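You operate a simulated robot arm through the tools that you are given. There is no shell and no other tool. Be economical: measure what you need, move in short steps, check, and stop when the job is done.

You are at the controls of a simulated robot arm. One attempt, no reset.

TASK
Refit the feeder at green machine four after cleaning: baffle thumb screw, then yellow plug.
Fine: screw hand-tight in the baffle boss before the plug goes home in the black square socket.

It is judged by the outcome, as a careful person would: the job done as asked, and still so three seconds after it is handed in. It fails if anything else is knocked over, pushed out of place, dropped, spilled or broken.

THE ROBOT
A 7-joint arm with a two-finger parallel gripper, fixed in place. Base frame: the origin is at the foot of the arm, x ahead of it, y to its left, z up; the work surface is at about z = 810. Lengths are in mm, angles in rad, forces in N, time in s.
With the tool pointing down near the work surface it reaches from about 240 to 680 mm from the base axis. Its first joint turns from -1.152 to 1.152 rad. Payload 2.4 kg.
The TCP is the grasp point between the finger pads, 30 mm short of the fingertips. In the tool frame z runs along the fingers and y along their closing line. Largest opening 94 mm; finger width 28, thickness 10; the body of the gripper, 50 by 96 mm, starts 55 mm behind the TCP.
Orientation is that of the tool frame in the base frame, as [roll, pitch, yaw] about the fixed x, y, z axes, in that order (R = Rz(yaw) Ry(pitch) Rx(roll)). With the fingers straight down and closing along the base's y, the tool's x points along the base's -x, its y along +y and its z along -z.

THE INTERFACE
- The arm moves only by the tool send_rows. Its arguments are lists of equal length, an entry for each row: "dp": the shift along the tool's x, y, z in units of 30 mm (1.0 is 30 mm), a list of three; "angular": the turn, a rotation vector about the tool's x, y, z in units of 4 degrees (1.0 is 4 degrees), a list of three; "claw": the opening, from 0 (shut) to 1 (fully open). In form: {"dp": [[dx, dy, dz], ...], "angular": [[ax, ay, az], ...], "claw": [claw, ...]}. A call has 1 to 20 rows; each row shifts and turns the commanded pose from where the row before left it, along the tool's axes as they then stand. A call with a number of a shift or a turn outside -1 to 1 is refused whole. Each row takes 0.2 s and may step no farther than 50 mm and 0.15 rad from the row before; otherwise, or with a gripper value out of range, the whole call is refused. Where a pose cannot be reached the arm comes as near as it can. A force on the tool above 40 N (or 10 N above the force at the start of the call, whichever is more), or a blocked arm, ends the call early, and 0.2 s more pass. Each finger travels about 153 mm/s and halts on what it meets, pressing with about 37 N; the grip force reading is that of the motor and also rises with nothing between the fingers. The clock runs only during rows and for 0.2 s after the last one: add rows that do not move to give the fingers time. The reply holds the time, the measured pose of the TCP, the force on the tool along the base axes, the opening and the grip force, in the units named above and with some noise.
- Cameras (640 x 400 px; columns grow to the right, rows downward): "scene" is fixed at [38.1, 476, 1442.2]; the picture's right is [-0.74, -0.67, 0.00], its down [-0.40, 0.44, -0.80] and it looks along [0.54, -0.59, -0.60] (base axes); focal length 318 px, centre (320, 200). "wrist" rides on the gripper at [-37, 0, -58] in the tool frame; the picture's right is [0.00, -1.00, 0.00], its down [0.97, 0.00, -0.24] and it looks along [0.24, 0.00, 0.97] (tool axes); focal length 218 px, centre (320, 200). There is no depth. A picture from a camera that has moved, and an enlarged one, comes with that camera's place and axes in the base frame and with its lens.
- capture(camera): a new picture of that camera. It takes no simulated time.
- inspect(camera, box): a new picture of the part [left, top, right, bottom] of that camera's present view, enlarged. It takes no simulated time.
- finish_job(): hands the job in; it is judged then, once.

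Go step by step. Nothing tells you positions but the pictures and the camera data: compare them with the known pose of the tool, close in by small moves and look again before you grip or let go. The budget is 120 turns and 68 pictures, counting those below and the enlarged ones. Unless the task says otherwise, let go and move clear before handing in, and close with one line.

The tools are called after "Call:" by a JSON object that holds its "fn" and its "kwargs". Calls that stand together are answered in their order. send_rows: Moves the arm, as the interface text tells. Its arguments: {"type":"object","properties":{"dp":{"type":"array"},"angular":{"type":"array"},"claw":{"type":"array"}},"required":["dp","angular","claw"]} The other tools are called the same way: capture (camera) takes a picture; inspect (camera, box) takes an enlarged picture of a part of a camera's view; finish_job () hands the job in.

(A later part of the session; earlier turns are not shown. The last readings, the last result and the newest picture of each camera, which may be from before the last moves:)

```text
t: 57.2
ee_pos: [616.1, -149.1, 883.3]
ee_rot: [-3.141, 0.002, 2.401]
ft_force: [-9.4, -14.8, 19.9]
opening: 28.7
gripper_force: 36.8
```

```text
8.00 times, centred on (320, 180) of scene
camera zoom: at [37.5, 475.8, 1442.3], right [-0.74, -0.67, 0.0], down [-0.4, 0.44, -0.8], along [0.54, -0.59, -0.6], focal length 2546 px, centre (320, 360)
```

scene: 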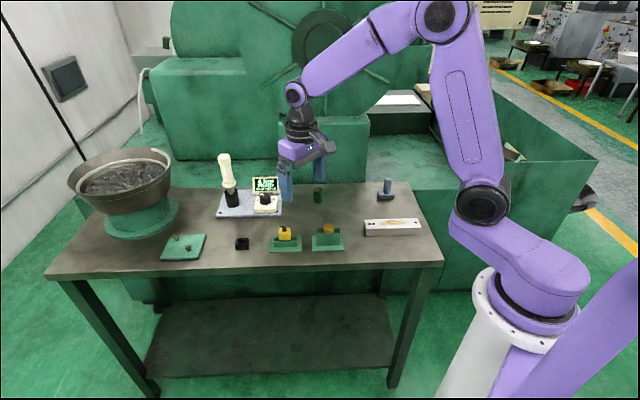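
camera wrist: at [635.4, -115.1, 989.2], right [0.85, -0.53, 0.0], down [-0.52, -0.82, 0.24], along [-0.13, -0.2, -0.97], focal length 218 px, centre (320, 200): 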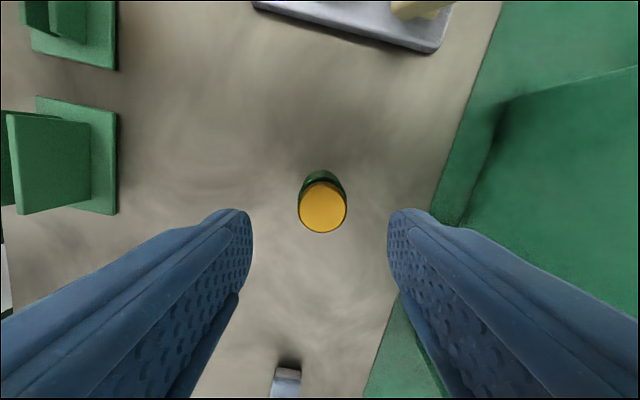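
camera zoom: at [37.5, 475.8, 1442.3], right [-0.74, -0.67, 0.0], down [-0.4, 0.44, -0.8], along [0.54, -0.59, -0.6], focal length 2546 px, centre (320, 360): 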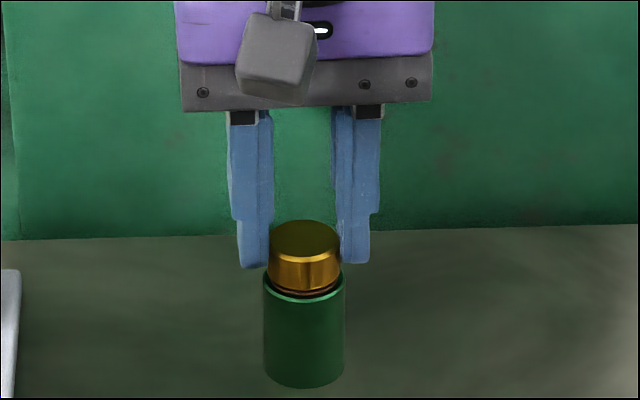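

The head has come down another 1.5 mm or so; about 2 mm remain. I'll recentre slightly and turn 80° more.

Call:
{"fn": "send_rows", "kwargs": {"dp": [[0, -0.035, 0], [0, 0, 0], [0, 0, 0], [0, 0, 0], [0, 0, 0], [0, 0, 0], [0, 0, 0], [0, 0, 0], [0, 0, 0], [0, 0, 0], [0, 0, 0], [0, 0, 0], [0, 0, 0], [0, 0, 0], [0, 0, 0], [0, 0, 0], [0, 0, 0], [0, 0, 0], [0, 0, 0], [0, 0, 0]], "angular": [[0, 0, 0], [0, 0, 1], [0, 0, 1], [0, 0, 1], [0, 0, 1], [0, 0, 1], [0, 0, 1], [0, 0, 1], [0, 0, 1], [0, 0, 1], [0, 0, 1], [0, 0, 1], [0, 0, 1], [0, 0, 1], [0, 0, 1], [0, 0, 1], [0, 0, 1], [0, 0, 1], [0, 0, 1], [0, 0, 1]], "claw": [0.2, 0.2, 0.2, 0.2, 0.2, 0.2, 0.2, 0.2, 0.2, 0.2, 0.2, 0.2, 0.2, 0.2, 0.2, 0.2, 0.2, 0.2, 0.2, 0.2]}}

```text
t: 61.4
ee_pos: [614.3, -149.2, 882.5]
ee_rot: [-3.139, 0.002, 1.076]
ft_force: [-8.6, -11.7, -3.0]
opening: 28.6
gripper_force: 37.3
```

Advancing as expected. I'll turn another 72° with a 1 mm feed and an x correction.

Call:
{"fn": "send_rows", "kwargs": {"dp": [[-0.035, 0, 0.01], [0, 0, 0.001], [0, 0, 0.001], [0, 0, 0.001], [0, 0, 0.001], [0, 0, 0.001], [0, 0, 0.001], [0, 0, 0.001], [0, 0, 0.001], [0, 0, 0.001], [0, 0, 0.001], [0, 0, 0.001], [0, 0, 0.001], [0, 0, 0.001], [0, 0, 0.001], [0, 0, 0.001], [0, 0, 0.001], [0, 0, 0.001], [0, 0, 0.001]], "angular": [[0, 0, 0], [0, 0, 1], [0, 0, 1], [0, 0, 1], [0, 0, 1], [0, 0, 1], [0, 0, 1], [0, 0, 1], [0, 0, 1], [0, 0, 1], [0, 0, 1], [0, 0, 1], [0, 0, 1], [0, 0, 1], [0, 0, 1], [0, 0, 1], [0, 0, 1], [0, 0, 1], [0, 0, 0]], "claw": [0.2, 0.2, 0.2, 0.2, 0.2, 0.2, 0.2, 0.2, 0.2, 0.2, 0.2, 0.2, 0.2, 0.2, 0.2, 0.2, 0.2, 0.2, 0.2]}}

Call:
{"fn": "inspect", "kwargs": {"camera": "scene", "box": [295, 155, 345, 205]}}

```text
t: 65.4
ee_pos: [614.1, -147.8, 882.0]
ee_rot: [-3.141, 0.001, -0.11]
ft_force: [-9.2, 9.3, -5.9]
opening: 28.7
gripper_force: 37.4
```

```text
8.00 times, centred on (320, 180) of scene
camera zoom: at [38.1, 476.2, 1442.1], right [-0.74, -0.67, 0.0], down [-0.4, 0.44, -0.8], along [0.54, -0.59, -0.6], focal length 2546 px, centre (320, 360)
```

zoom: 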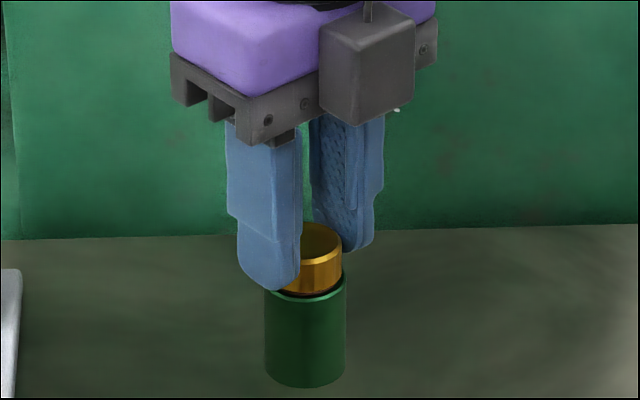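

The head is nearly down on the boss. I'll release, rise and wind back for the final stroke.

Call:
{"fn": "send_rows", "kwargs": {"dp": [[0, 0, 0], [0, 0, 0], [0, 0, -0.6], [0, 0, -0.6], [0, 0, 0], [0, 0, 0], [0, 0, 0], [0, 0, 0], [0, 0, 0], [0, 0, 0], [0, 0, 0], [0, 0, 0], [0, 0, 0], [0, 0, 0], [0, 0, 0], [0, 0, 0], [0, 0, 0], [0, 0, 0], [0, 0, 0], [0, 0, 0]], "angular": [[0, 0, 0], [0, 0, 0], [0, 0, 0], [0, 0, 0], [0, 0, -1], [0, 0, -1], [0, 0, -1], [0, 0, -1], [0, 0, -1], [0, 0, -1], [0, 0, -1], [0, 0, -1], [0, 0, -1], [0, 0, -1], [0, 0, -1], [0, 0, -1], [0, 0, -1], [0, 0, -1], [0, 0, -1], [0, 0, -1]], "claw": [0.6, 0.6, 0.6, 0.6, 0.6, 0.6, 0.6, 0.6, 0.6, 0.6, 0.6, 0.6, 0.6, 0.6, 0.6, 0.6, 0.6, 0.6, 0.6, 0.6]}}

Call:
{"fn": "send_rows", "kwargs": {"dp": [[0, 0, 0], [0, 0, 0], [0, 0, 0], [0, 0, 0], [0, 0, 0], [0, 0, 0], [0, 0, 0], [0, 0, 0], [0, 0, 0], [0, 0, 0], [0, 0, 0], [0, 0, 0], [0, 0, 0], [0, 0, 0], [0, 0, 0], [0, 0, 0], [0, 0, 0], [0, 0, 0], [0, 0, 0], [0, 0, 0]], "angular": [[0, 0, -1], [0, 0, -1], [0, 0, -1], [0, 0, -1], [0, 0, -1], [0, 0, -1], [0, 0, -1], [0, 0, -1], [0, 0, -1], [0, 0, -1], [0, 0, -1], [0, 0, -1], [0, 0, -1], [0, 0, -1], [0, 0, -1], [0, 0, -1], [0, 0, -1], [0, 0, -1], [0, 0, -1], [0, 0, -1]], "claw": [0.6, 0.6, 0.6, 0.6, 0.6, 0.6, 0.6, 0.6, 0.6, 0.6, 0.6, 0.6, 0.6, 0.6, 0.6, 0.6, 0.6, 0.6, 0.6, 0.6]}}

Call:
{"fn": "send_rows", "kwargs": {"dp": [[0, 0, 0], [0, 0, 0], [0, 0, 0], [0, 0, 0], [0, 0, 0], [0, 0, 0], [0, 0, 0], [0, 0, 0], [0, 0, 0], [0, 0, 0], [0, 0, 0], [0, 0, 0], [0, 0, 0], [0, 0, 0], [0, 0, 0], [0, 0, 0], [0, 0, 0], [0, 0, 0], [0, 0, 0], [0, 0, 0]], "angular": [[0, 0, -1], [0, 0, -1], [0, 0, -1], [0, 0, -1], [0, 0, -1], [0, 0, -1], [0, 0, -1], [0, 0, -1], [0, 0, -1], [0, 0, -1], [0, 0, -1], [0, 0, -1], [0, 0, -1], [0, 0, -1], [0, 0, -1], [0, 0, -1], [0, 0, -1], [0, 0, -1], [0, 0, -1], [0, 0, -1]], "claw": [0.6, 0.6, 0.6, 0.6, 0.6, 0.6, 0.6, 0.6, 0.6, 0.6, 0.6, 0.6, 0.6, 0.6, 0.6, 0.6, 0.6, 0.6, 0.6, 0.6]}}

Call:
{"fn": "capture", "kwargs": {"camera": "wrist"}}

Call:
{"fn": "inspect", "kwargs": {"camera": "scene", "box": [295, 155, 345, 205]}}

```text
t: 69.6
ee_pos: [614.4, -150.9, 917.9]
ee_rot: [3.141, 0.0, 1.01]
ft_force: [0.6, 0.1, -0.9]
opening: 56.4
gripper_force: 0.0
```

```text
t: 73.8
ee_pos: [614.0, -149.8, 917.8]
ee_rot: [-3.142, 0.001, 2.405]
ft_force: [0.7, 0.9, -0.1]
opening: 56.6
gripper_force: 0.0
```

```text
t: 78.0
ee_pos: [615.3, -149.8, 917.9]
ee_rot: [3.141, 0.0, -2.483]
ft_force: [-0.5, 0.3, 0.2]
opening: 56.8
gripper_force: 0.0
```

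```text
31 pictures are left
camera wrist: at [646.1, -125.8, 976.1], right [0.61, -0.79, 0.0], down [-0.77, -0.6, 0.24], along [-0.19, -0.15, -0.97], focal length 218 px, centre (320, 200)
```

wrist: 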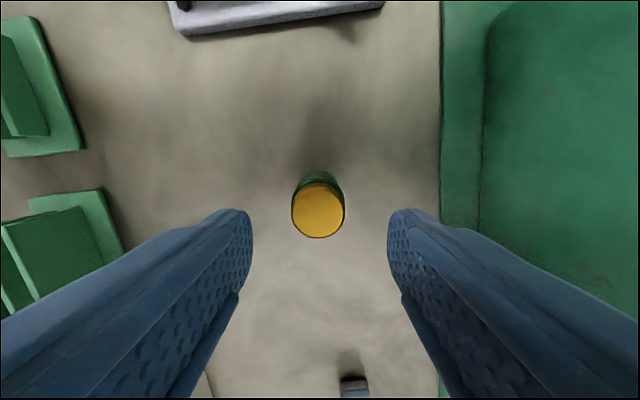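

```text
8.00 times, centred on (320, 180) of scene
camera zoom: at [38.1, 476.0, 1442.2], right [-0.74, -0.67, 0.0], down [-0.4, 0.44, -0.8], along [0.54, -0.59, -0.6], focal length 2546 px, centre (320, 360)
```

zoom: 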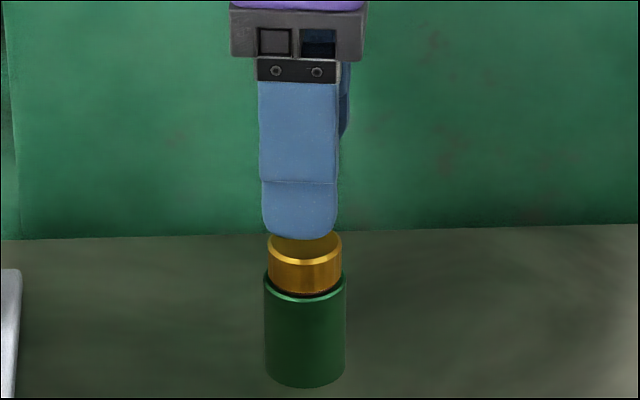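

The head is within about half a millimetre of seating. I'll recentre, descend and grip for the final tightening.

Call:
{"fn": "send_rows", "kwargs": {"dp": [[-0.075, 0.035, 0], [0, 0, 0.6], [0, 0, 0.6], [0, 0, 0], [0, 0, 0], [0, 0, 0], [0, 0, 0]], "angular": [[0, 0, 0], [0, 0, 0], [0, 0, 0], [0, 0, 0], [0, 0, 0], [0, 0, 0], [0, 0, 0]], "claw": [0.6, 0.6, 0.5, 0.5, 0.2, 0.2, 0.2]}}

Call:
{"fn": "inspect", "kwargs": {"camera": "wrist", "box": [270, 150, 370, 300]}}

```text
t: 79.6
ee_pos: [617.4, -146.7, 883.1]
ee_rot: [3.141, 0.001, -2.483]
ft_force: [0.2, -0.3, -0.1]
opening: 28.5
gripper_force: 36.7
```

```text
2.67 times, centred on (320, 225) of wrist
camera zoom: at [648.9, -122.4, 941.6], right [0.61, -0.79, 0.0], down [-0.77, -0.59, 0.24], along [-0.19, -0.15, -0.97], focal length 582 px, centre (320, 133)
```

zoom: 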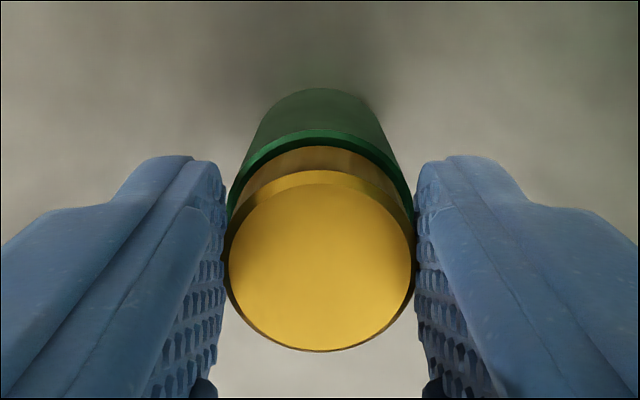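

Good grip. I'll turn 40° first and watch for tightening.

Call:
{"fn": "send_rows", "kwargs": {"dp": [[0, 0, 0.001], [0, 0, 0.001], [0, 0, 0.001], [0, 0, 0.001], [0, 0, 0.001], [0, 0, 0.001], [0, 0, 0.001], [0, 0, 0.001], [0, 0, 0.001], [0, 0, 0.001]], "angular": [[0, 0, 1], [0, 0, 1], [0, 0, 1], [0, 0, 1], [0, 0, 1], [0, 0, 1], [0, 0, 1], [0, 0, 1], [0, 0, 1], [0, 0, 1]], "claw": [0.2, 0.2, 0.2, 0.2, 0.2, 0.2, 0.2, 0.2, 0.2, 0.2]}}

```text
t: 81.8
ee_pos: [617.1, -148.8, 881.9]
ee_rot: [-3.139, 0.002, 3.1]
ft_force: [11.0, -6.9, -1.6]
opening: 28.4
gripper_force: 37.2
```

Call:
{"fn": "send_rows", "kwargs": {"dp": [[-0.03, -0.02, 0], [0, 0, 0.001], [0, 0, 0.001], [0, 0, 0.001], [0, 0, 0.001], [0, 0, 0.001], [0, 0, 0.001], [0, 0, 0.001], [0, 0, 0.001], [0, 0, 0.001], [0, 0, 0.001]], "angular": [[0, 0, 0], [0, 0, 1], [0, 0, 1], [0, 0, 1], [0, 0, 1], [0, 0, 1], [0, 0, 1], [0, 0, 1], [0, 0, 1], [0, 0, 1], [0, 0, 1]], "claw": [0.2, 0.2, 0.2, 0.2, 0.2, 0.2, 0.2, 0.2, 0.2, 0.2, 0.2]}}

Call:
{"fn": "inspect", "kwargs": {"camera": "scene", "box": [295, 155, 345, 205]}}

```text
t: 84.2
ee_pos: [616.8, -148.3, 882.5]
ee_rot: [3.141, 0.001, 2.401]
ft_force: [-1.8, -13.1, 4.5]
opening: 29.0
gripper_force: 37.3
```

```text
8.00 times, centred on (320, 180) of scene
camera zoom: at [38.0, 475.7, 1442.3], right [-0.74, -0.67, 0.0], down [-0.4, 0.44, -0.8], along [0.54, -0.59, -0.6], focal length 2546 px, centre (320, 360)
```

zoom: 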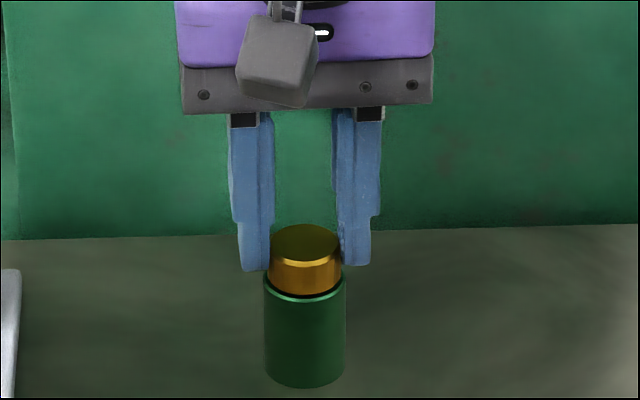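

Almost flush. I'll turn 80° more.

Call:
{"fn": "send_rows", "kwargs": {"dp": [[0, -0.03, 0], [0, 0, 0.001], [0, 0, 0.001], [0, 0, 0.001], [0, 0, 0.001], [0, 0, 0.001], [0, 0, 0.001], [0, 0, 0.001], [0, 0, 0.001], [0, 0, 0.001], [0, 0, 0.001], [0, 0, 0.001], [0, 0, 0.001], [0, 0, 0.001], [0, 0, 0.001], [0, 0, 0.001], [0, 0, 0.001], [0, 0, 0.001], [0, 0, 0.001], [0, 0, 0.001]], "angular": [[0, 0, 0], [0, 0, 1], [0, 0, 1], [0, 0, 1], [0, 0, 1], [0, 0, 1], [0, 0, 1], [0, 0, 1], [0, 0, 1], [0, 0, 1], [0, 0, 1], [0, 0, 1], [0, 0, 1], [0, 0, 1], [0, 0, 1], [0, 0, 1], [0, 0, 1], [0, 0, 1], [0, 0, 1], [0, 0, 1]], "claw": [0.2, 0.2, 0.2, 0.2, 0.2, 0.2, 0.2, 0.2, 0.2, 0.2, 0.2, 0.2, 0.2, 0.2, 0.2, 0.2, 0.2, 0.2, 0.2, 0.2]}}

```text
t: 88.4
ee_pos: [615.0, -147.2, 882.3]
ee_rot: [-3.139, 0.001, 1.077]
ft_force: [-14.1, 3.4, 0.3]
opening: 29.0
gripper_force: 36.9
```

Call:
{"fn": "send_rows", "kwargs": {"dp": [[0, -0.04, 0], [0, 0, 0.001], [0, 0, 0.001], [0, 0, 0.001], [0, 0, 0.001], [0, 0, 0.001], [0, 0, 0.001], [0, 0, 0.001], [0, 0, 0.001], [0, 0, 0.001], [0, 0, 0.001], [0, 0, 0.001], [0, 0, 0.001], [0, 0, 0.001], [0, 0, 0.001], [0, 0, 0.001], [0, 0, 0.001], [0, 0, 0.001]], "angular": [[0, 0, 0], [0, 0, 1], [0, 0, 1], [0, 0, 1], [0, 0, 1], [0, 0, 1], [0, 0, 1], [0, 0, 1], [0, 0, 1], [0, 0, 1], [0, 0, 1], [0, 0, 1], [0, 0, 1], [0, 0, 1], [0, 0, 1], [0, 0, 1], [0, 0, 1], [0, 0, 1]], "claw": [0.2, 0.2, 0.2, 0.2, 0.2, 0.2, 0.2, 0.2, 0.2, 0.2, 0.2, 0.2, 0.2, 0.2, 0.2, 0.2, 0.2, 0.2]}}

Call:
{"fn": "inspect", "kwargs": {"camera": "scene", "box": [305, 175, 335, 205]}}

```text
t: 92.2
ee_pos: [614.7, -149.1, 883.2]
ee_rot: [-3.141, 0.002, -0.111]
ft_force: [0.2, -2.0, -0.1]
opening: 28.7
gripper_force: 37.1
```

```text
13.33 times, centred on (320, 190) of scene
camera zoom: at [38.2, 475.9, 1442.2], right [-0.74, -0.67, 0.0], down [-0.4, 0.44, -0.8], along [0.54, -0.59, -0.6], focal length 4243 px, centre (320, 333)
```

zoom: 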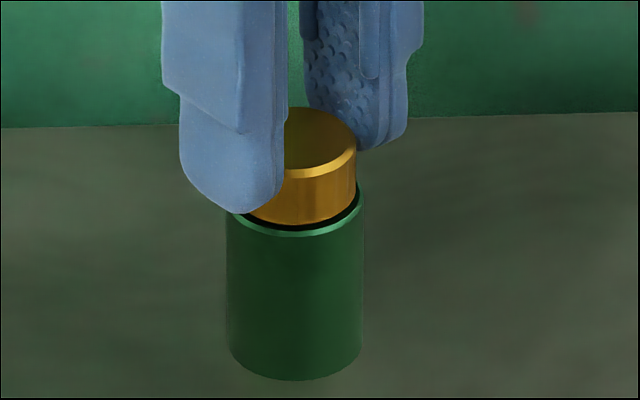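

The head bottom hasn't moved during this last full stroke and it covers the copper ring, so the fingers are slipping: hand-tight. I'll release, rise and wind the wrist back toward the plug orientation.

Call:
{"fn": "send_rows", "kwargs": {"dp": [[0, 0, 0], [0, 0, 0], [0, 0, -0.7], [0, 0, -1], [0, 0, -0.6], [0, 0, 0], [0, 0, 0], [0, 0, 0], [0, 0, 0], [0, 0, 0], [0, 0, 0], [0, 0, 0], [0, 0, 0], [0, 0, 0], [0, 0, 0], [0, 0, 0], [0, 0, 0], [0, 0, 0], [0, 0, 0], [0, 0, 0]], "angular": [[0, 0, 0], [0, 0, 0], [0, 0, 0], [0, 0, 0], [0, 0, -1], [0, 0, -1], [0, 0, -1], [0, 0, -1], [0, 0, -1], [0, 0, -1], [0, 0, -1], [0, 0, -1], [0, 0, -1], [0, 0, -1], [0, 0, -1], [0, 0, -1], [0, 0, -1], [0, 0, -1], [0, 0, -1], [0, 0, -1]], "claw": [0.6, 0.6, 0.6, 0.6, 0.6, 0.6, 0.6, 0.6, 0.6, 0.6, 0.6, 0.6, 0.6, 0.6, 0.6, 0.6, 0.6, 0.6, 0.6, 0.6]}}

Call:
{"fn": "inspect", "kwargs": {"camera": "scene", "box": [305, 175, 335, 205]}}

```text
t: 96.4
ee_pos: [613.8, -149.1, 951.1]
ee_rot: [-3.142, -0.002, 1.01]
ft_force: [0.4, 0.0, 0.1]
opening: 56.4
gripper_force: 0.0
```

```text
13.33 times, centred on (320, 190) of scene
camera zoom: at [38.1, 476.0, 1442.2], right [-0.74, -0.67, 0.0], down [-0.4, 0.44, -0.8], along [0.54, -0.59, -0.6], focal length 4243 px, centre (320, 333)
```

zoom: 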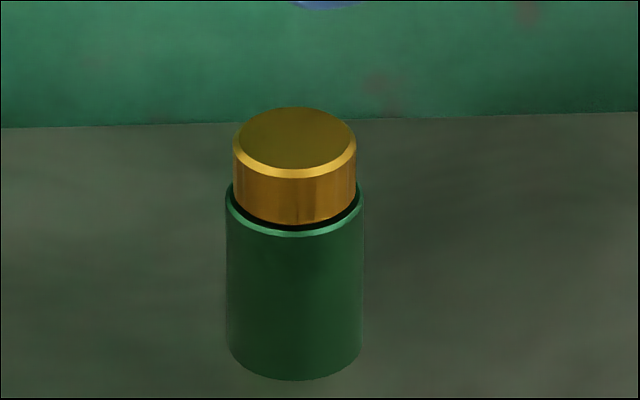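

The screw is seated evenly. I'll finish rewinding the wrist, then move toward the plug (front first, then left).

Call:
{"fn": "send_rows", "kwargs": {"dp": [[0, 0, 0], [0, 0, 0], [0, 0, 0], [0, 0, 0], [0, 0, 0], [0, 0, 0], [0, 0, 0], [0, 0, 0], [0, 0, 0], [0, 0, 0], [0, 0, 0], [0, 0, 0], [0, 0, 0], [0, 0, 0], [0, 0, 0], [0, 0, 0], [0, 0, 0], [0, 0, 0], [0, 0, 0], [0, 0, 0]], "angular": [[0, 0, -1], [0, 0, -1], [0, 0, -1], [0, 0, -1], [0, 0, -1], [0, 0, -1], [0, 0, -1], [0, 0, -1], [0, 0, -1], [0, 0, -1], [0, 0, -1], [0, 0, -1], [0, 0, -1], [0, 0, -1], [0, 0, -1], [0, 0, -1], [0, 0, -1], [0, 0, -1], [0, 0, -1], [0, 0, -1]], "claw": [0.6, 0.6, 0.6, 0.6, 0.6, 0.6, 0.6, 0.6, 0.6, 0.6, 0.6, 0.6, 0.6, 0.6, 0.6, 0.6, 0.6, 0.6, 0.6, 0.6]}}

Call:
{"fn": "send_rows", "kwargs": {"dp": [[0, 0, 0], [0, 0, 0], [0, 0, 0], [0, 0, 0], [0, 0, 0], [0, 0, 0], [0, 0, 0], [0, 0, 0], [0, 0, 0], [0, 0, 0], [0, 0, 0], [0, 0, 0], [0, 0, 0], [0, 0, 0], [0, 0, 0], [0, 0, 0], [0, 0, 0], [0, 0, 0], [0, 0, 0], [0, 0, 0]], "angular": [[0, 0, -1], [0, 0, -1], [0, 0, -1], [0, 0, -1], [0, 0, -1], [0, 0, -1], [0, 0, -1], [0, 0, -1], [0, 0, -1], [0, 0, -1], [0, 0, -1], [0, 0, -1], [0, 0, -1], [0, 0, -1], [0, 0, -1], [0, 0, -1], [0, 0, -1], [0, 0, -1], [0, 0, -1], [0, 0, -1]], "claw": [0.6, 0.6, 0.6, 0.6, 0.6, 0.6, 0.6, 0.6, 0.6, 0.6, 0.6, 0.6, 0.6, 0.6, 0.6, 0.6, 0.6, 0.6, 0.6, 0.6]}}

Call:
{"fn": "send_rows", "kwargs": {"dp": [[0, 0, 0], [0, 0, 0], [0, 0.98, 0], [0, 0.98, 0], [0, 0.98, 0], [0, 0.98, 0], [0, 0.98, 0], [0, 0.98, 0], [0, 0.98, 0], [-0.8, 0, 0], [-0.8, 0, 0], [-0.8, 0, 0], [-0.8, 0, 0], [0, 0, 0]], "angular": [[0, 0, -1], [0, 0, -0.5], [0, 0, 0], [0, 0, 0], [0, 0, 0], [0, 0, 0], [0, 0, 0], [0, 0, 0], [0, 0, 0], [0, 0, 0], [0, 0, 0], [0, 0, 0], [0, 0, 0], [0, 0, 0]], "claw": [0.6, 0.6, 0.6, 0.6, 0.6, 0.6, 0.6, 0.6, 0.6, 0.6, 0.6, 0.6, 0.6, 0.6]}}

Call:
{"fn": "capture", "kwargs": {"camera": "wrist"}}

Call:
{"fn": "inspect", "kwargs": {"camera": "scene", "box": [225, 205, 305, 255]}}

```text
t: 100.6
ee_pos: [614.1, -147.5, 952.4]
ee_rot: [3.141, 0.0, 2.405]
ft_force: [0.7, -0.7, 0.6]
opening: 56.4
gripper_force: 0.1
```

```text
t: 104.8
ee_pos: [616.7, -147.3, 952.3]
ee_rot: [-3.141, -0.001, -2.483]
ft_force: [-0.1, 0.9, 0.7]
opening: 56.3
gripper_force: 0.0
```

```text
t: 107.8
ee_pos: [543.7, 68.6, 949.9]
ee_rot: [3.141, 0.001, -2.379]
ft_force: [0.5, 0.0, -0.2]
opening: 56.6
gripper_force: 0.1
```

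```text
25 pictures are left
camera wrist: at [570.9, 95.8, 1009.1], right [0.69, -0.72, 0.0], down [-0.7, -0.67, 0.24], along [-0.17, -0.17, -0.97], focal length 218 px, centre (320, 200)
```

wrist: 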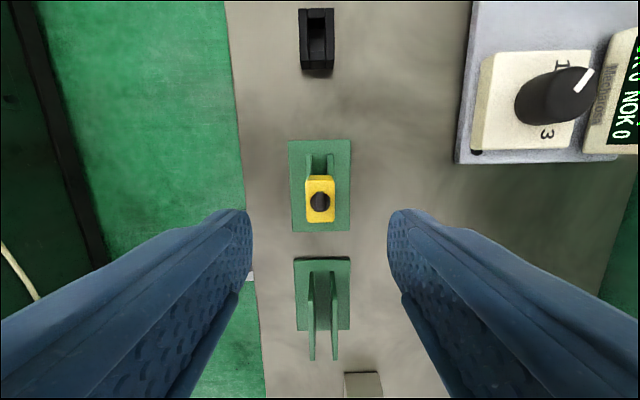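

```text
8.00 times, centred on (265, 230) of scene
camera zoom: at [38.1, 476.0, 1442.2], right [-0.74, -0.67, 0.0], down [-0.4, 0.44, -0.8], along [0.54, -0.59, -0.6], focal length 2546 px, centre (760, -40)
```

zoom: 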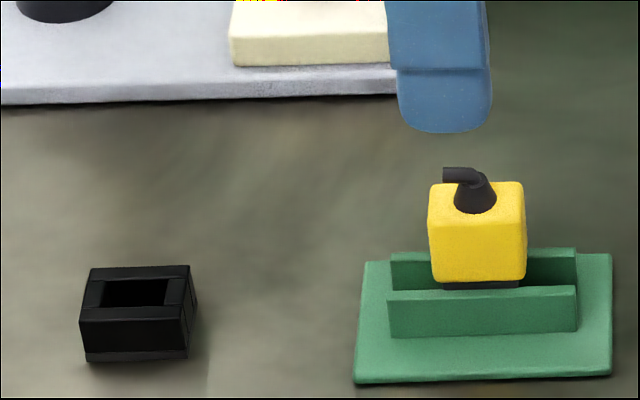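

Plug, its holder and the black socket are in view ahead. I'll zoom in on them before descending.

Call:
{"fn": "inspect", "kwargs": {"camera": "wrist", "box": [280, 0, 360, 240]}}

Call:
{"fn": "inspect", "kwargs": {"camera": "wrist", "box": [270, 130, 370, 240]}}

```text
1.67 times, centred on (320, 120) of wrist
camera zoom: at [570.9, 95.8, 1009.1], right [0.69, -0.72, 0.0], down [-0.7, -0.67, 0.24], along [-0.17, -0.17, -0.97], focal length 364 px, centre (320, 333)
```

zoom: 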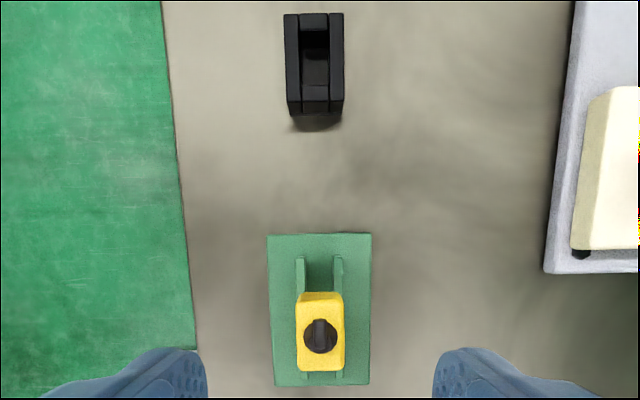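

```text
3.64 times, centred on (320, 185) of wrist
camera zoom: at [570.9, 95.8, 1009.1], right [0.69, -0.72, 0.0], down [-0.7, -0.67, 0.24], along [-0.17, -0.17, -0.97], focal length 794 px, centre (320, 254)
```

zoom: 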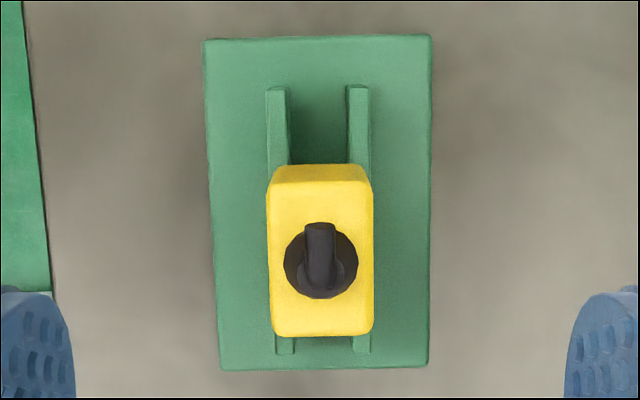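

The plug body is about 20 mm wide across the fingers and centred; x needs −1.5 mm. I'll descend to z≈868 (tips above the holder walls) and check before gripping.

Call:
{"fn": "send_rows", "kwargs": {"dp": [[-0.05, 0, 0.6], [0, 0, 0.6], [0, 0, 0.6], [0, 0, 0.6], [0, 0, 0.27], [0, 0, 0]], "angular": [[0, 0, 0], [0, 0, 0], [0, 0, 0], [0, 0, 0], [0, 0, 0], [0, 0, 0]], "claw": [0.6, 0.6, 0.6, 0.6, 0.5, 0.45]}}

Call:
{"fn": "capture", "kwargs": {"camera": "wrist"}}

Call:
{"fn": "inspect", "kwargs": {"camera": "scene", "box": [225, 205, 305, 255]}}

```text
t: 109.2
ee_pos: [543.9, 67.2, 871.5]
ee_rot: [-3.141, 0.0, -2.379]
ft_force: [0.7, -0.6, 0.2]
opening: 42.4
gripper_force: 0.1
```

```text
21 pictures are left
camera wrist: at [571.9, 94.3, 929.6], right [0.69, -0.72, 0.0], down [-0.7, -0.67, 0.24], along [-0.17, -0.17, -0.97], focal length 218 px, centre (320, 200)
```

wrist: 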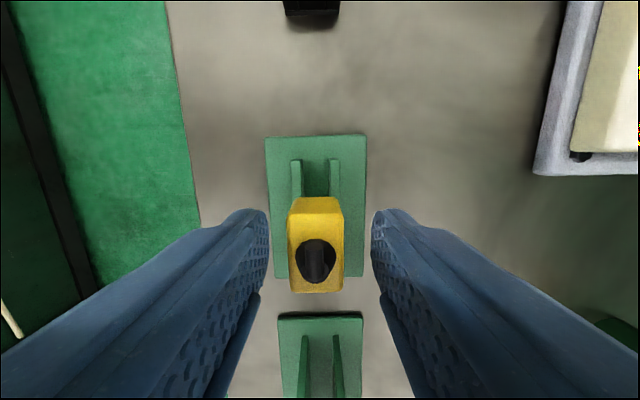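

```text
8.00 times, centred on (265, 230) of scene
camera zoom: at [38.1, 476.0, 1442.2], right [-0.74, -0.67, 0.0], down [-0.4, 0.44, -0.8], along [0.54, -0.59, -0.6], focal length 2546 px, centre (760, -40)
```

zoom: 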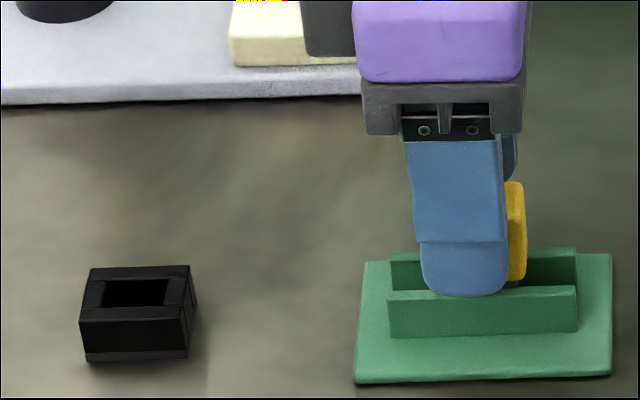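

Re-triangulating, the plug top is at z≈858 with the body down to about 831, offset +2 mm in x and +1 mm in y. I'll correct, lower 6 mm and close.

Call:
{"fn": "send_rows", "kwargs": {"dp": [[0.06, 0.035, 0], [0, 0, 0.2], [0, 0, 0], [0, 0, 0], [0, 0, 0], [0, 0, 0]], "angular": [[0, 0, 0], [0, 0, 0], [0, 0, 0], [0, 0, 0], [0, 0, 0], [0, 0, 0]], "claw": [0.45, 0.45, 0.35, 0.1, 0.1, 0.1]}}

Call:
{"fn": "inspect", "kwargs": {"camera": "wrist", "box": [260, 170, 380, 310]}}

```text
t: 110.6
ee_pos: [541.6, 66.3, 865.9]
ee_rot: [3.141, 0.001, -2.38]
ft_force: [-0.3, -0.4, -0.3]
opening: 19.8
gripper_force: 37.0
```

```text
2.86 times, centred on (320, 240) of wrist
camera zoom: at [569.7, 94.2, 923.7], right [0.69, -0.72, 0.0], down [-0.7, -0.67, 0.24], along [-0.17, -0.17, -0.97], focal length 624 px, centre (320, 86)
```

zoom: 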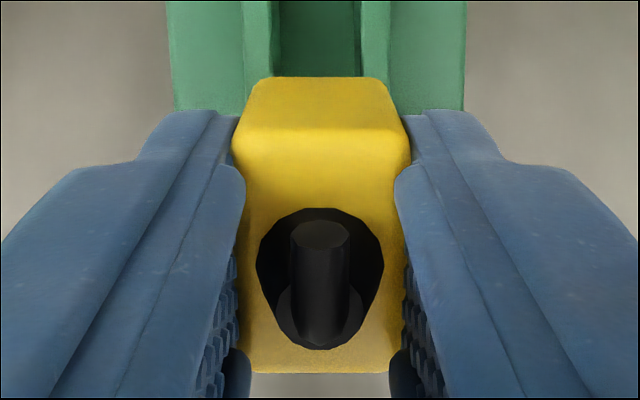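

Plug gripped at 19.8 mm, squarely. I'll lift straight up.

Call:
{"fn": "send_rows", "kwargs": {"dp": [[0, 0, -0.2], [0, 0, -0.5], [0, 0, -0.7], [0, 0, -0.7], [0, 0, 0]], "angular": [[0, 0, 0], [0, 0, 0], [0, 0, 0], [0, 0, 0], [0, 0, 0]], "claw": [0.1, 0.1, 0.1, 0.1, 0.1]}}

Call:
{"fn": "inspect", "kwargs": {"camera": "scene", "box": [215, 185, 315, 255]}}

Call:
{"fn": "capture", "kwargs": {"camera": "wrist"}}

```text
t: 111.8
ee_pos: [539.9, 66.1, 927.8]
ee_rot: [-3.141, 0.0, -2.379]
ft_force: [0.4, -0.9, -0.3]
opening: 19.4
gripper_force: 36.9
```

```text
5.71 times, centred on (265, 220) of scene
camera zoom: at [38.1, 476.0, 1442.2], right [-0.74, -0.67, 0.0], down [-0.4, 0.44, -0.8], along [0.54, -0.59, -0.6], focal length 1818 px, centre (634, 86)
```

zoom: 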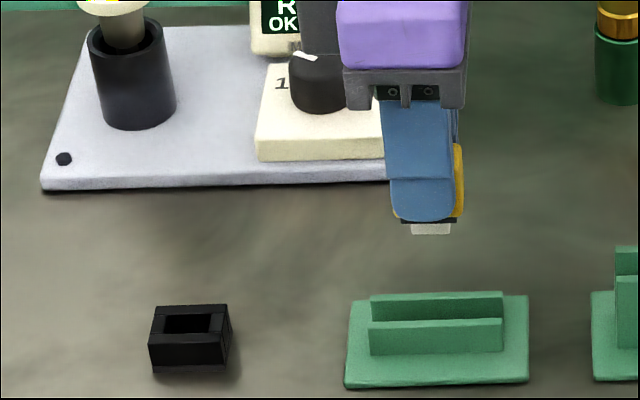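

```text
17 pictures are left
camera wrist: at [568.5, 93.6, 985.8], right [0.69, -0.72, 0.0], down [-0.7, -0.67, 0.24], along [-0.17, -0.17, -0.97], focal length 218 px, centre (320, 200)
```

wrist: 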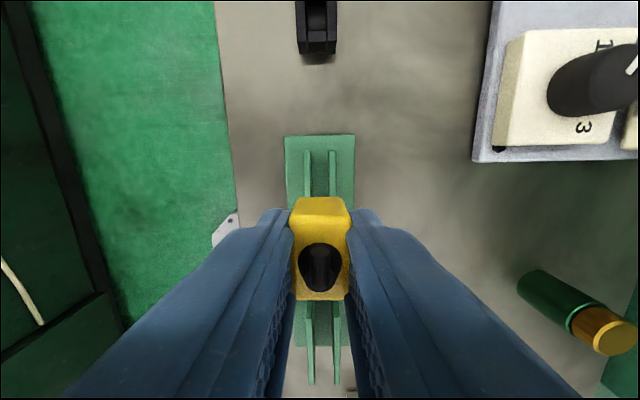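

The plug came up cleanly, with a black collar and a white tongue below. I'll move toward the socket and stop short to look down into it.

Call:
{"fn": "send_rows", "kwargs": {"dp": [[-0.7, 0.03, 0], [-0.7, 0.03, 0], [-0.7, 0, 0], [0, 0, 0]], "angular": [[0, 0, 0], [0, 0, 0], [0, 0, 0], [0, 0, 0]], "claw": [0.1, 0.1, 0.1, 0.1]}}

Call:
{"fn": "inspect", "kwargs": {"camera": "wrist", "box": [260, 80, 380, 310]}}

Call:
{"fn": "inspect", "kwargs": {"camera": "scene", "box": [220, 205, 280, 255]}}

```text
t: 112.8
ee_pos: [585.7, 112.6, 928.0]
ee_rot: [3.141, -0.001, -2.38]
ft_force: [0.3, -0.8, 0.0]
opening: 19.4
gripper_force: 37.1
```

```text
1.74 times, centred on (320, 195) of wrist
camera zoom: at [613.1, 140.6, 987.0], right [0.69, -0.72, 0.0], down [-0.7, -0.67, 0.24], along [-0.17, -0.17, -0.97], focal length 380 px, centre (320, 209)
```

zoom: 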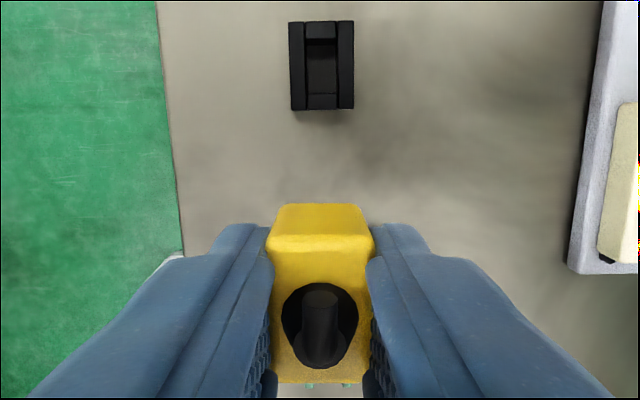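

```text
8.00 times, centred on (250, 230) of scene
camera zoom: at [38.1, 476.0, 1442.2], right [-0.74, -0.67, 0.0], down [-0.4, 0.44, -0.8], along [0.54, -0.59, -0.6], focal length 2546 px, centre (880, -40)
```

zoom: 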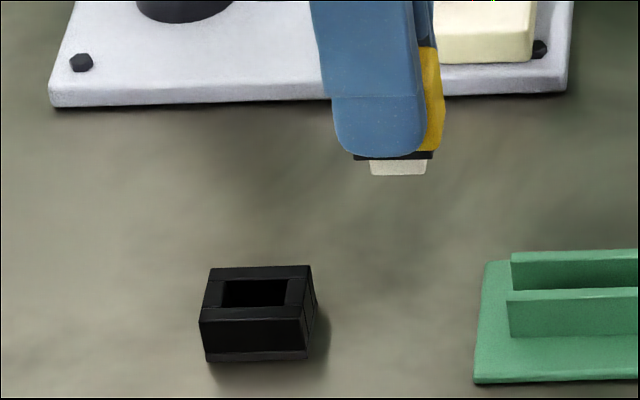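

The socket opening (about 20×13 mm) is centred about 55 mm ahead and its top is near z 829. I'll move over it, lower part way, and check alignment in the scene view.

Call:
{"fn": "send_rows", "kwargs": {"dp": [[-0.9, -0.02, 0], [-0.9, 0, 0], [0, 0, 0.6], [0, 0, 0.6], [0, 0, 0]], "angular": [[0, 0, 0], [0, 0, 0], [0, 0, 0], [0, 0, 0], [0, 0, 0]], "claw": [0.1, 0.1, 0.1, 0.1, 0.1]}}

Call:
{"fn": "inspect", "kwargs": {"camera": "scene", "box": [222, 215, 272, 255]}}

Call:
{"fn": "inspect", "kwargs": {"camera": "wrist", "box": [270, 130, 370, 310]}}

```text
t: 114.0
ee_pos: [625.8, 148.5, 890.9]
ee_rot: [3.141, -0.001, -2.376]
ft_force: [0.4, 0.0, -1.3]
opening: 19.8
gripper_force: 36.9
```

```text
10.00 times, centred on (247, 235) of scene
camera zoom: at [38.1, 476.0, 1442.2], right [-0.74, -0.67, 0.0], down [-0.4, 0.44, -0.8], along [0.54, -0.59, -0.6], focal length 3182 px, centre (1050, -150)
```

zoom: 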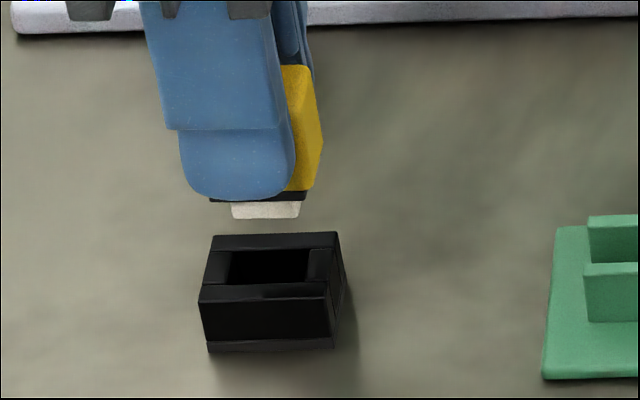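

```text
2.22 times, centred on (320, 220) of wrist
camera zoom: at [654.5, 175.6, 948.8], right [0.69, -0.72, 0.0], down [-0.7, -0.67, 0.24], along [-0.17, -0.17, -0.97], focal length 485 px, centre (320, 156)
```

zoom: 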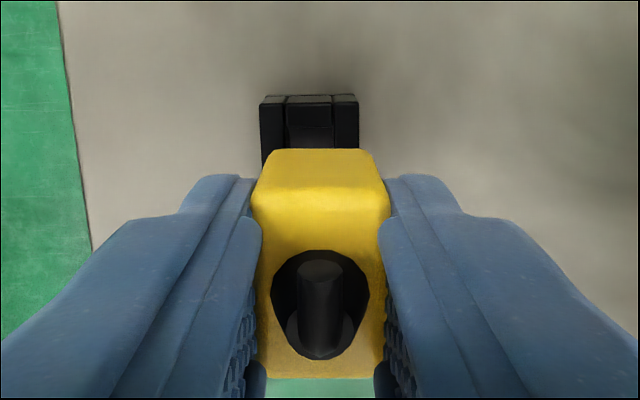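

The scene shows the tongue about 3.4 mm too far right (+x), and the wrist shows the socket about 2.6 mm to the +y side. I'll correct both, lower 8 mm, and look again.

Call:
{"fn": "send_rows", "kwargs": {"dp": [[-0.113, 0.085, 0], [0, 0, 0.25], [0, 0, 0], [0, 0, 0]], "angular": [[0, 0, 0], [0, 0, 0], [0, 0, 0], [0, 0, 0]], "claw": [0.1, 0.1, 0.1, 0.1]}}

Call:
{"fn": "inspect", "kwargs": {"camera": "scene", "box": [222, 215, 272, 255]}}

Call:
{"fn": "inspect", "kwargs": {"camera": "wrist", "box": [270, 130, 370, 310]}}

```text
t: 115.0
ee_pos: [627.5, 153.0, 884.7]
ee_rot: [-3.141, 0.001, -2.378]
ft_force: [-0.4, -0.3, -0.2]
opening: 19.7
gripper_force: 36.8
```

```text
10.00 times, centred on (247, 235) of scene
camera zoom: at [38.1, 476.0, 1442.2], right [-0.74, -0.67, 0.0], down [-0.4, 0.44, -0.8], along [0.54, -0.59, -0.6], focal length 3182 px, centre (1050, -150)
```

zoom: 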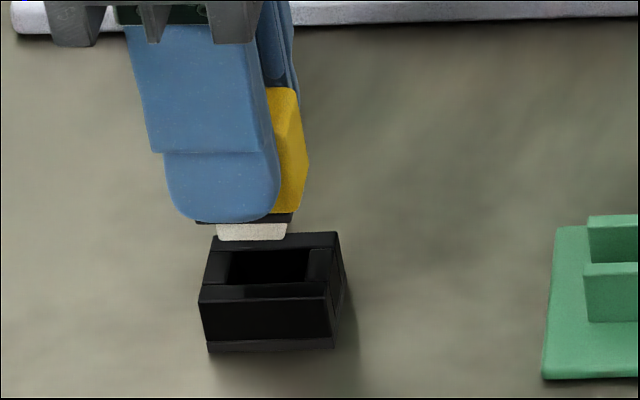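

```text
2.22 times, centred on (320, 220) of wrist
camera zoom: at [655.9, 180.3, 943.0], right [0.69, -0.72, 0.0], down [-0.7, -0.67, 0.24], along [-0.17, -0.17, -0.97], focal length 485 px, centre (320, 156)
```

zoom: 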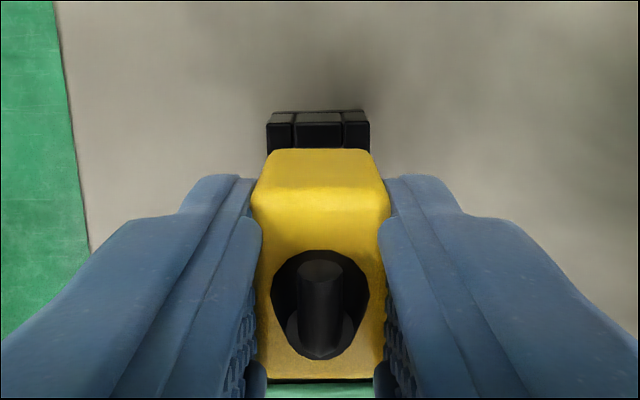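

Now about 1.4 mm too far left and y is within 0.5 mm. I'll make a small correction and lower to just above the socket.

Call:
{"fn": "send_rows", "kwargs": {"dp": [[0.045, 0.012, 0], [0, 0, 0.15], [0, 0, 0], [0, 0, 0]], "angular": [[0, 0, 0], [0, 0, 0], [0, 0, 0], [0, 0, 0]], "claw": [0.1, 0.1, 0.1, 0.1]}}

Call:
{"fn": "inspect", "kwargs": {"camera": "scene", "box": [230, 220, 270, 255]}}

```text
t: 116.0
ee_pos: [625.3, 152.8, 880.3]
ee_rot: [-3.141, 0.0, -2.38]
ft_force: [0.9, 0.6, 0.1]
opening: 19.5
gripper_force: 37.0
```

```text
11.43 times, centred on (250, 238) of scene
camera zoom: at [38.1, 476.0, 1442.2], right [-0.74, -0.67, 0.0], down [-0.4, 0.44, -0.8], along [0.54, -0.59, -0.6], focal length 3637 px, centre (1120, -229)
```

zoom: 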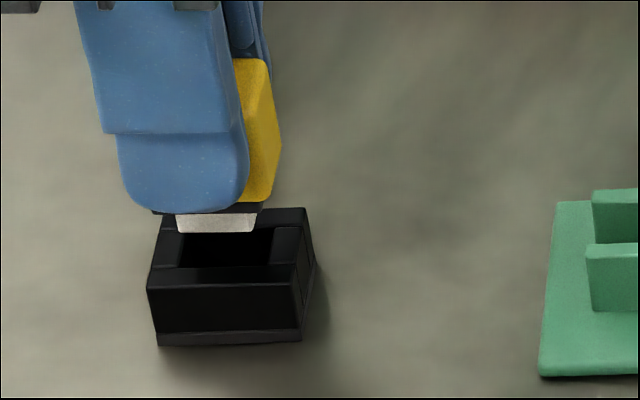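

x is well aligned and y agrees from the wrist view. I'll lower in small steps watching the force.

Call:
{"fn": "send_rows", "kwargs": {"dp": [[0, 0, 0.07], [0, 0, 0.07], [0, 0, 0.07], [0, 0, 0]], "angular": [[0, 0, 0], [0, 0, 0], [0, 0, 0], [0, 0, 0]], "claw": [0.1, 0.1, 0.1, 0.1]}}

Call:
{"fn": "inspect", "kwargs": {"camera": "scene", "box": [230, 220, 270, 255]}}

```text
t: 117.0
ee_pos: [625.8, 153.1, 875.0]
ee_rot: [-3.141, 0.0, -2.379]
ft_force: [-0.6, 0.7, 0.2]
opening: 19.6
gripper_force: 36.9
```

```text
11.43 times, centred on (250, 238) of scene
camera zoom: at [38.1, 476.0, 1442.2], right [-0.74, -0.67, 0.0], down [-0.4, 0.44, -0.8], along [0.54, -0.59, -0.6], focal length 3637 px, centre (1120, -229)
```

zoom: 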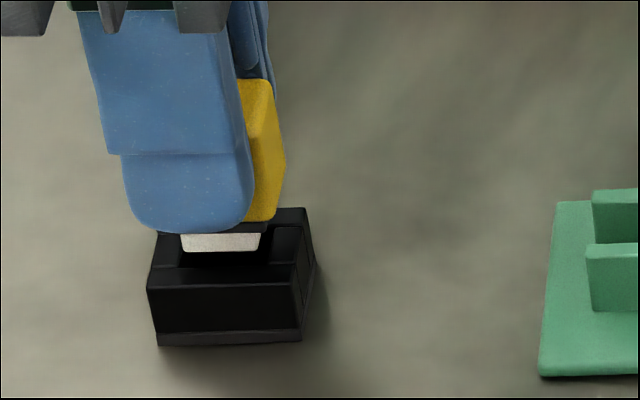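

Still centred, no contact. I'll lower further.

Call:
{"fn": "send_rows", "kwargs": {"dp": [[0, 0, 0.06], [0, 0, 0.06], [0, 0, 0.04], [0, 0, 0]], "angular": [[0, 0, 0], [0, 0, 0], [0, 0, 0], [0, 0, 0]], "claw": [0.1, 0.1, 0.1, 0.1]}}

Call:
{"fn": "inspect", "kwargs": {"camera": "scene", "box": [230, 220, 270, 255]}}

```text
t: 118.0
ee_pos: [624.1, 153.0, 868.7]
ee_rot: [-3.14, -0.001, -2.379]
ft_force: [0.1, -0.6, -0.5]
opening: 19.7
gripper_force: 36.6
```

```text
11.43 times, centred on (250, 238) of scene
camera zoom: at [38.1, 476.0, 1442.2], right [-0.74, -0.67, 0.0], down [-0.4, 0.44, -0.8], along [0.54, -0.59, -0.6], focal length 3637 px, centre (1120, -229)
```

zoom: 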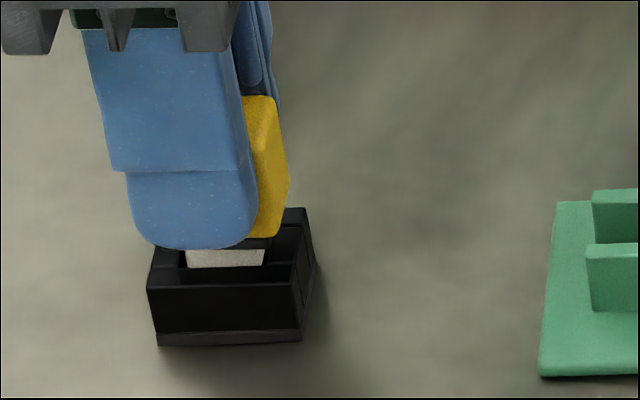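

The tongue is at the mouth of the opening with no load. I'll shift −0.5 mm in x and continue.

Call:
{"fn": "send_rows", "kwargs": {"dp": [[-0.016, 0, 0], [0, 0, 0.05], [0, 0, 0.05], [0, 0, 0]], "angular": [[0, 0, 0], [0, 0, 0], [0, 0, 0], [0, 0, 0]], "claw": [0.1, 0.1, 0.1, 0.1]}}

Call:
{"fn": "inspect", "kwargs": {"camera": "scene", "box": [230, 220, 270, 255]}}

```text
t: 119.0
ee_pos: [625.2, 153.9, 866.3]
ee_rot: [-3.14, 0.0, -2.382]
ft_force: [3.5, -4.8, 0.2]
opening: 19.7
gripper_force: 36.5
```

```text
11.43 times, centred on (250, 238) of scene
camera zoom: at [38.2, 475.9, 1442.2], right [-0.74, -0.67, 0.0], down [-0.4, 0.44, -0.8], along [0.54, -0.59, -0.6], focal length 3637 px, centre (1120, -229)
```

zoom: 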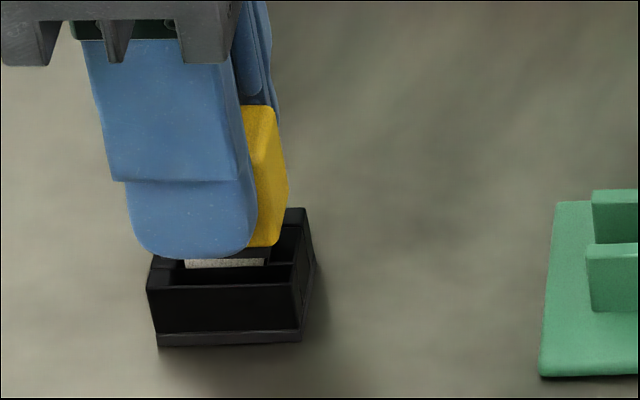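

The tongue is entering; a light side force suggests shifting −0.6 mm in y. I'll continue down.

Call:
{"fn": "send_rows", "kwargs": {"dp": [[0, -0.02, 0], [0, 0, 0.05], [0, 0, 0.05], [0, 0, 0]], "angular": [[0, 0, 0], [0, 0, 0], [0, 0, 0], [0, 0, 0]], "claw": [0.1, 0.1, 0.1, 0.1]}}

```text
t: 120.0
ee_pos: [624.3, 153.6, 864.3]
ee_rot: [-3.139, 0.002, -2.379]
ft_force: [7.2, -5.3, 1.7]
opening: 19.5
gripper_force: 36.7
```

Call:
{"fn": "send_rows", "kwargs": {"dp": [[0, -0.03, 0], [0, 0, 0.03], [0, 0, 0.03], [0, 0, 0]], "angular": [[0, 0, 0], [0, 0, 0], [0, 0, 0], [0, 0, 0]], "claw": [0.1, 0.1, 0.1, 0.1]}}

Call:
{"fn": "inspect", "kwargs": {"camera": "scene", "box": [230, 220, 270, 255]}}

```text
t: 121.0
ee_pos: [625.6, 153.3, 860.4]
ee_rot: [3.138, -0.002, -2.379]
ft_force: [-0.8, -2.3, 2.1]
opening: 19.7
gripper_force: 37.4
```

```text
11.43 times, centred on (250, 238) of scene
camera zoom: at [38.1, 475.9, 1442.2], right [-0.74, -0.67, 0.0], down [-0.4, 0.44, -0.8], along [0.54, -0.59, -0.6], focal length 3637 px, centre (1120, -229)
```

zoom: 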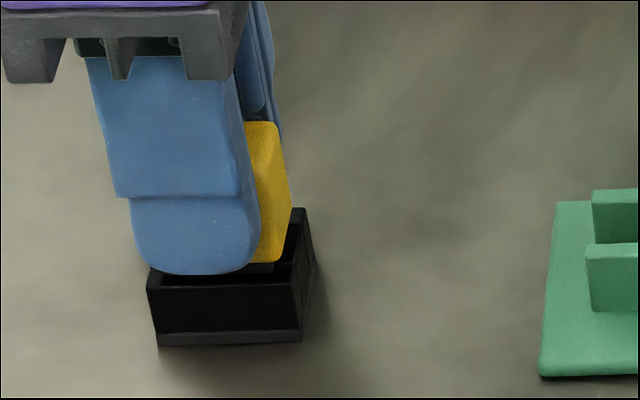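

The plug is well in and force is low. I'll press it home in small steps.

Call:
{"fn": "send_rows", "kwargs": {"dp": [[0, 0, 0.04], [0, 0, 0.04], [0, 0, 0]], "angular": [[0, 0, 0], [0, 0, 0], [0, 0, 0]], "claw": [0.1, 0.1, 0.1]}}

```text
t: 121.8
ee_pos: [626.2, 152.2, 860.0]
ee_rot: [-3.141, 0.0, -2.379]
ft_force: [0.2, 0.6, -1.2]
opening: 19.5
gripper_force: 37.4
```

Call:
{"fn": "send_rows", "kwargs": {"dp": [[0, 0, 0.04], [0, 0, 0.04], [0, 0, 0]], "angular": [[0, 0, 0], [0, 0, 0], [0, 0, 0]], "claw": [0.1, 0.1, 0.1]}}

```text
t: 122.6
ee_pos: [626.9, 151.6, 857.9]
ee_rot: [-3.139, 0.001, -2.379]
ft_force: [-3.2, -0.7, 17.3]
opening: 19.7
gripper_force: 36.7
```

Contact at 17 N. I'll press a little more to seat it.

Call:
{"fn": "send_rows", "kwargs": {"dp": [[0, 0, 0.03], [0, 0, 0.03], [0, 0, 0]], "angular": [[0, 0, 0], [0, 0, 0], [0, 0, 0]], "claw": [0.1, 0.1, 0.1]}}

Call:
{"fn": "inspect", "kwargs": {"camera": "scene", "box": [230, 220, 270, 255]}}

```text
t: 123.4
ee_pos: [625.9, 152.5, 856.9]
ee_rot: [-3.138, 0.005, -2.379]
ft_force: [-4.1, 0.7, 34.2]
opening: 19.5
gripper_force: 37.4
```

```text
11.43 times, centred on (250, 238) of scene
camera zoom: at [37.3, 475.8, 1442.3], right [-0.74, -0.67, 0.0], down [-0.4, 0.44, -0.8], along [0.54, -0.59, -0.6], focal length 3637 px, centre (1120, -229)
```

zoom: 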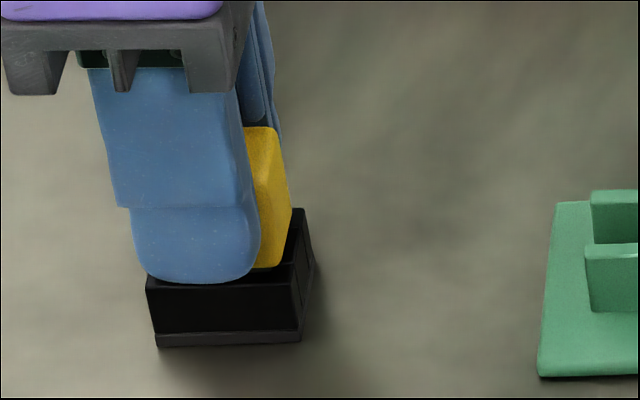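

The collar appears to be on the socket rim. One last slight press to be sure it's home.

Call:
{"fn": "send_rows", "kwargs": {"dp": [[0, 0, 0.02], [0, 0, 0.02], [0, 0, 0]], "angular": [[0, 0, 0], [0, 0, 0], [0, 0, 0]], "claw": [0.1, 0.1, 0.1]}}

```text
t: 124.2
ee_pos: [626.0, 152.5, 856.5]
ee_rot: [-3.138, 0.006, -2.378]
ft_force: [-6.1, -0.1, 36.6]
opening: 19.9
gripper_force: 37.3
```

Firm at 37 N with no further travel. I'll relieve the preload, open, and look before rising.

Call:
{"fn": "send_rows", "kwargs": {"dp": [[0, 0, -0.05], [0, 0, -0.03], [0, 0, 0], [0, 0, 0], [0, 0, 0]], "angular": [[0, 0, 0], [0, 0, 0], [0, 0, 0], [0, 0, 0], [0, 0, 0]], "claw": [0.1, 0.1, 0.1, 0.4, 0.4]}}

```text
t: 125.4
ee_pos: [623.8, 152.6, 855.3]
ee_rot: [3.14, 0.0, -2.378]
ft_force: [1.0, 0.0, 0.8]
opening: 37.5
gripper_force: 0.0
```

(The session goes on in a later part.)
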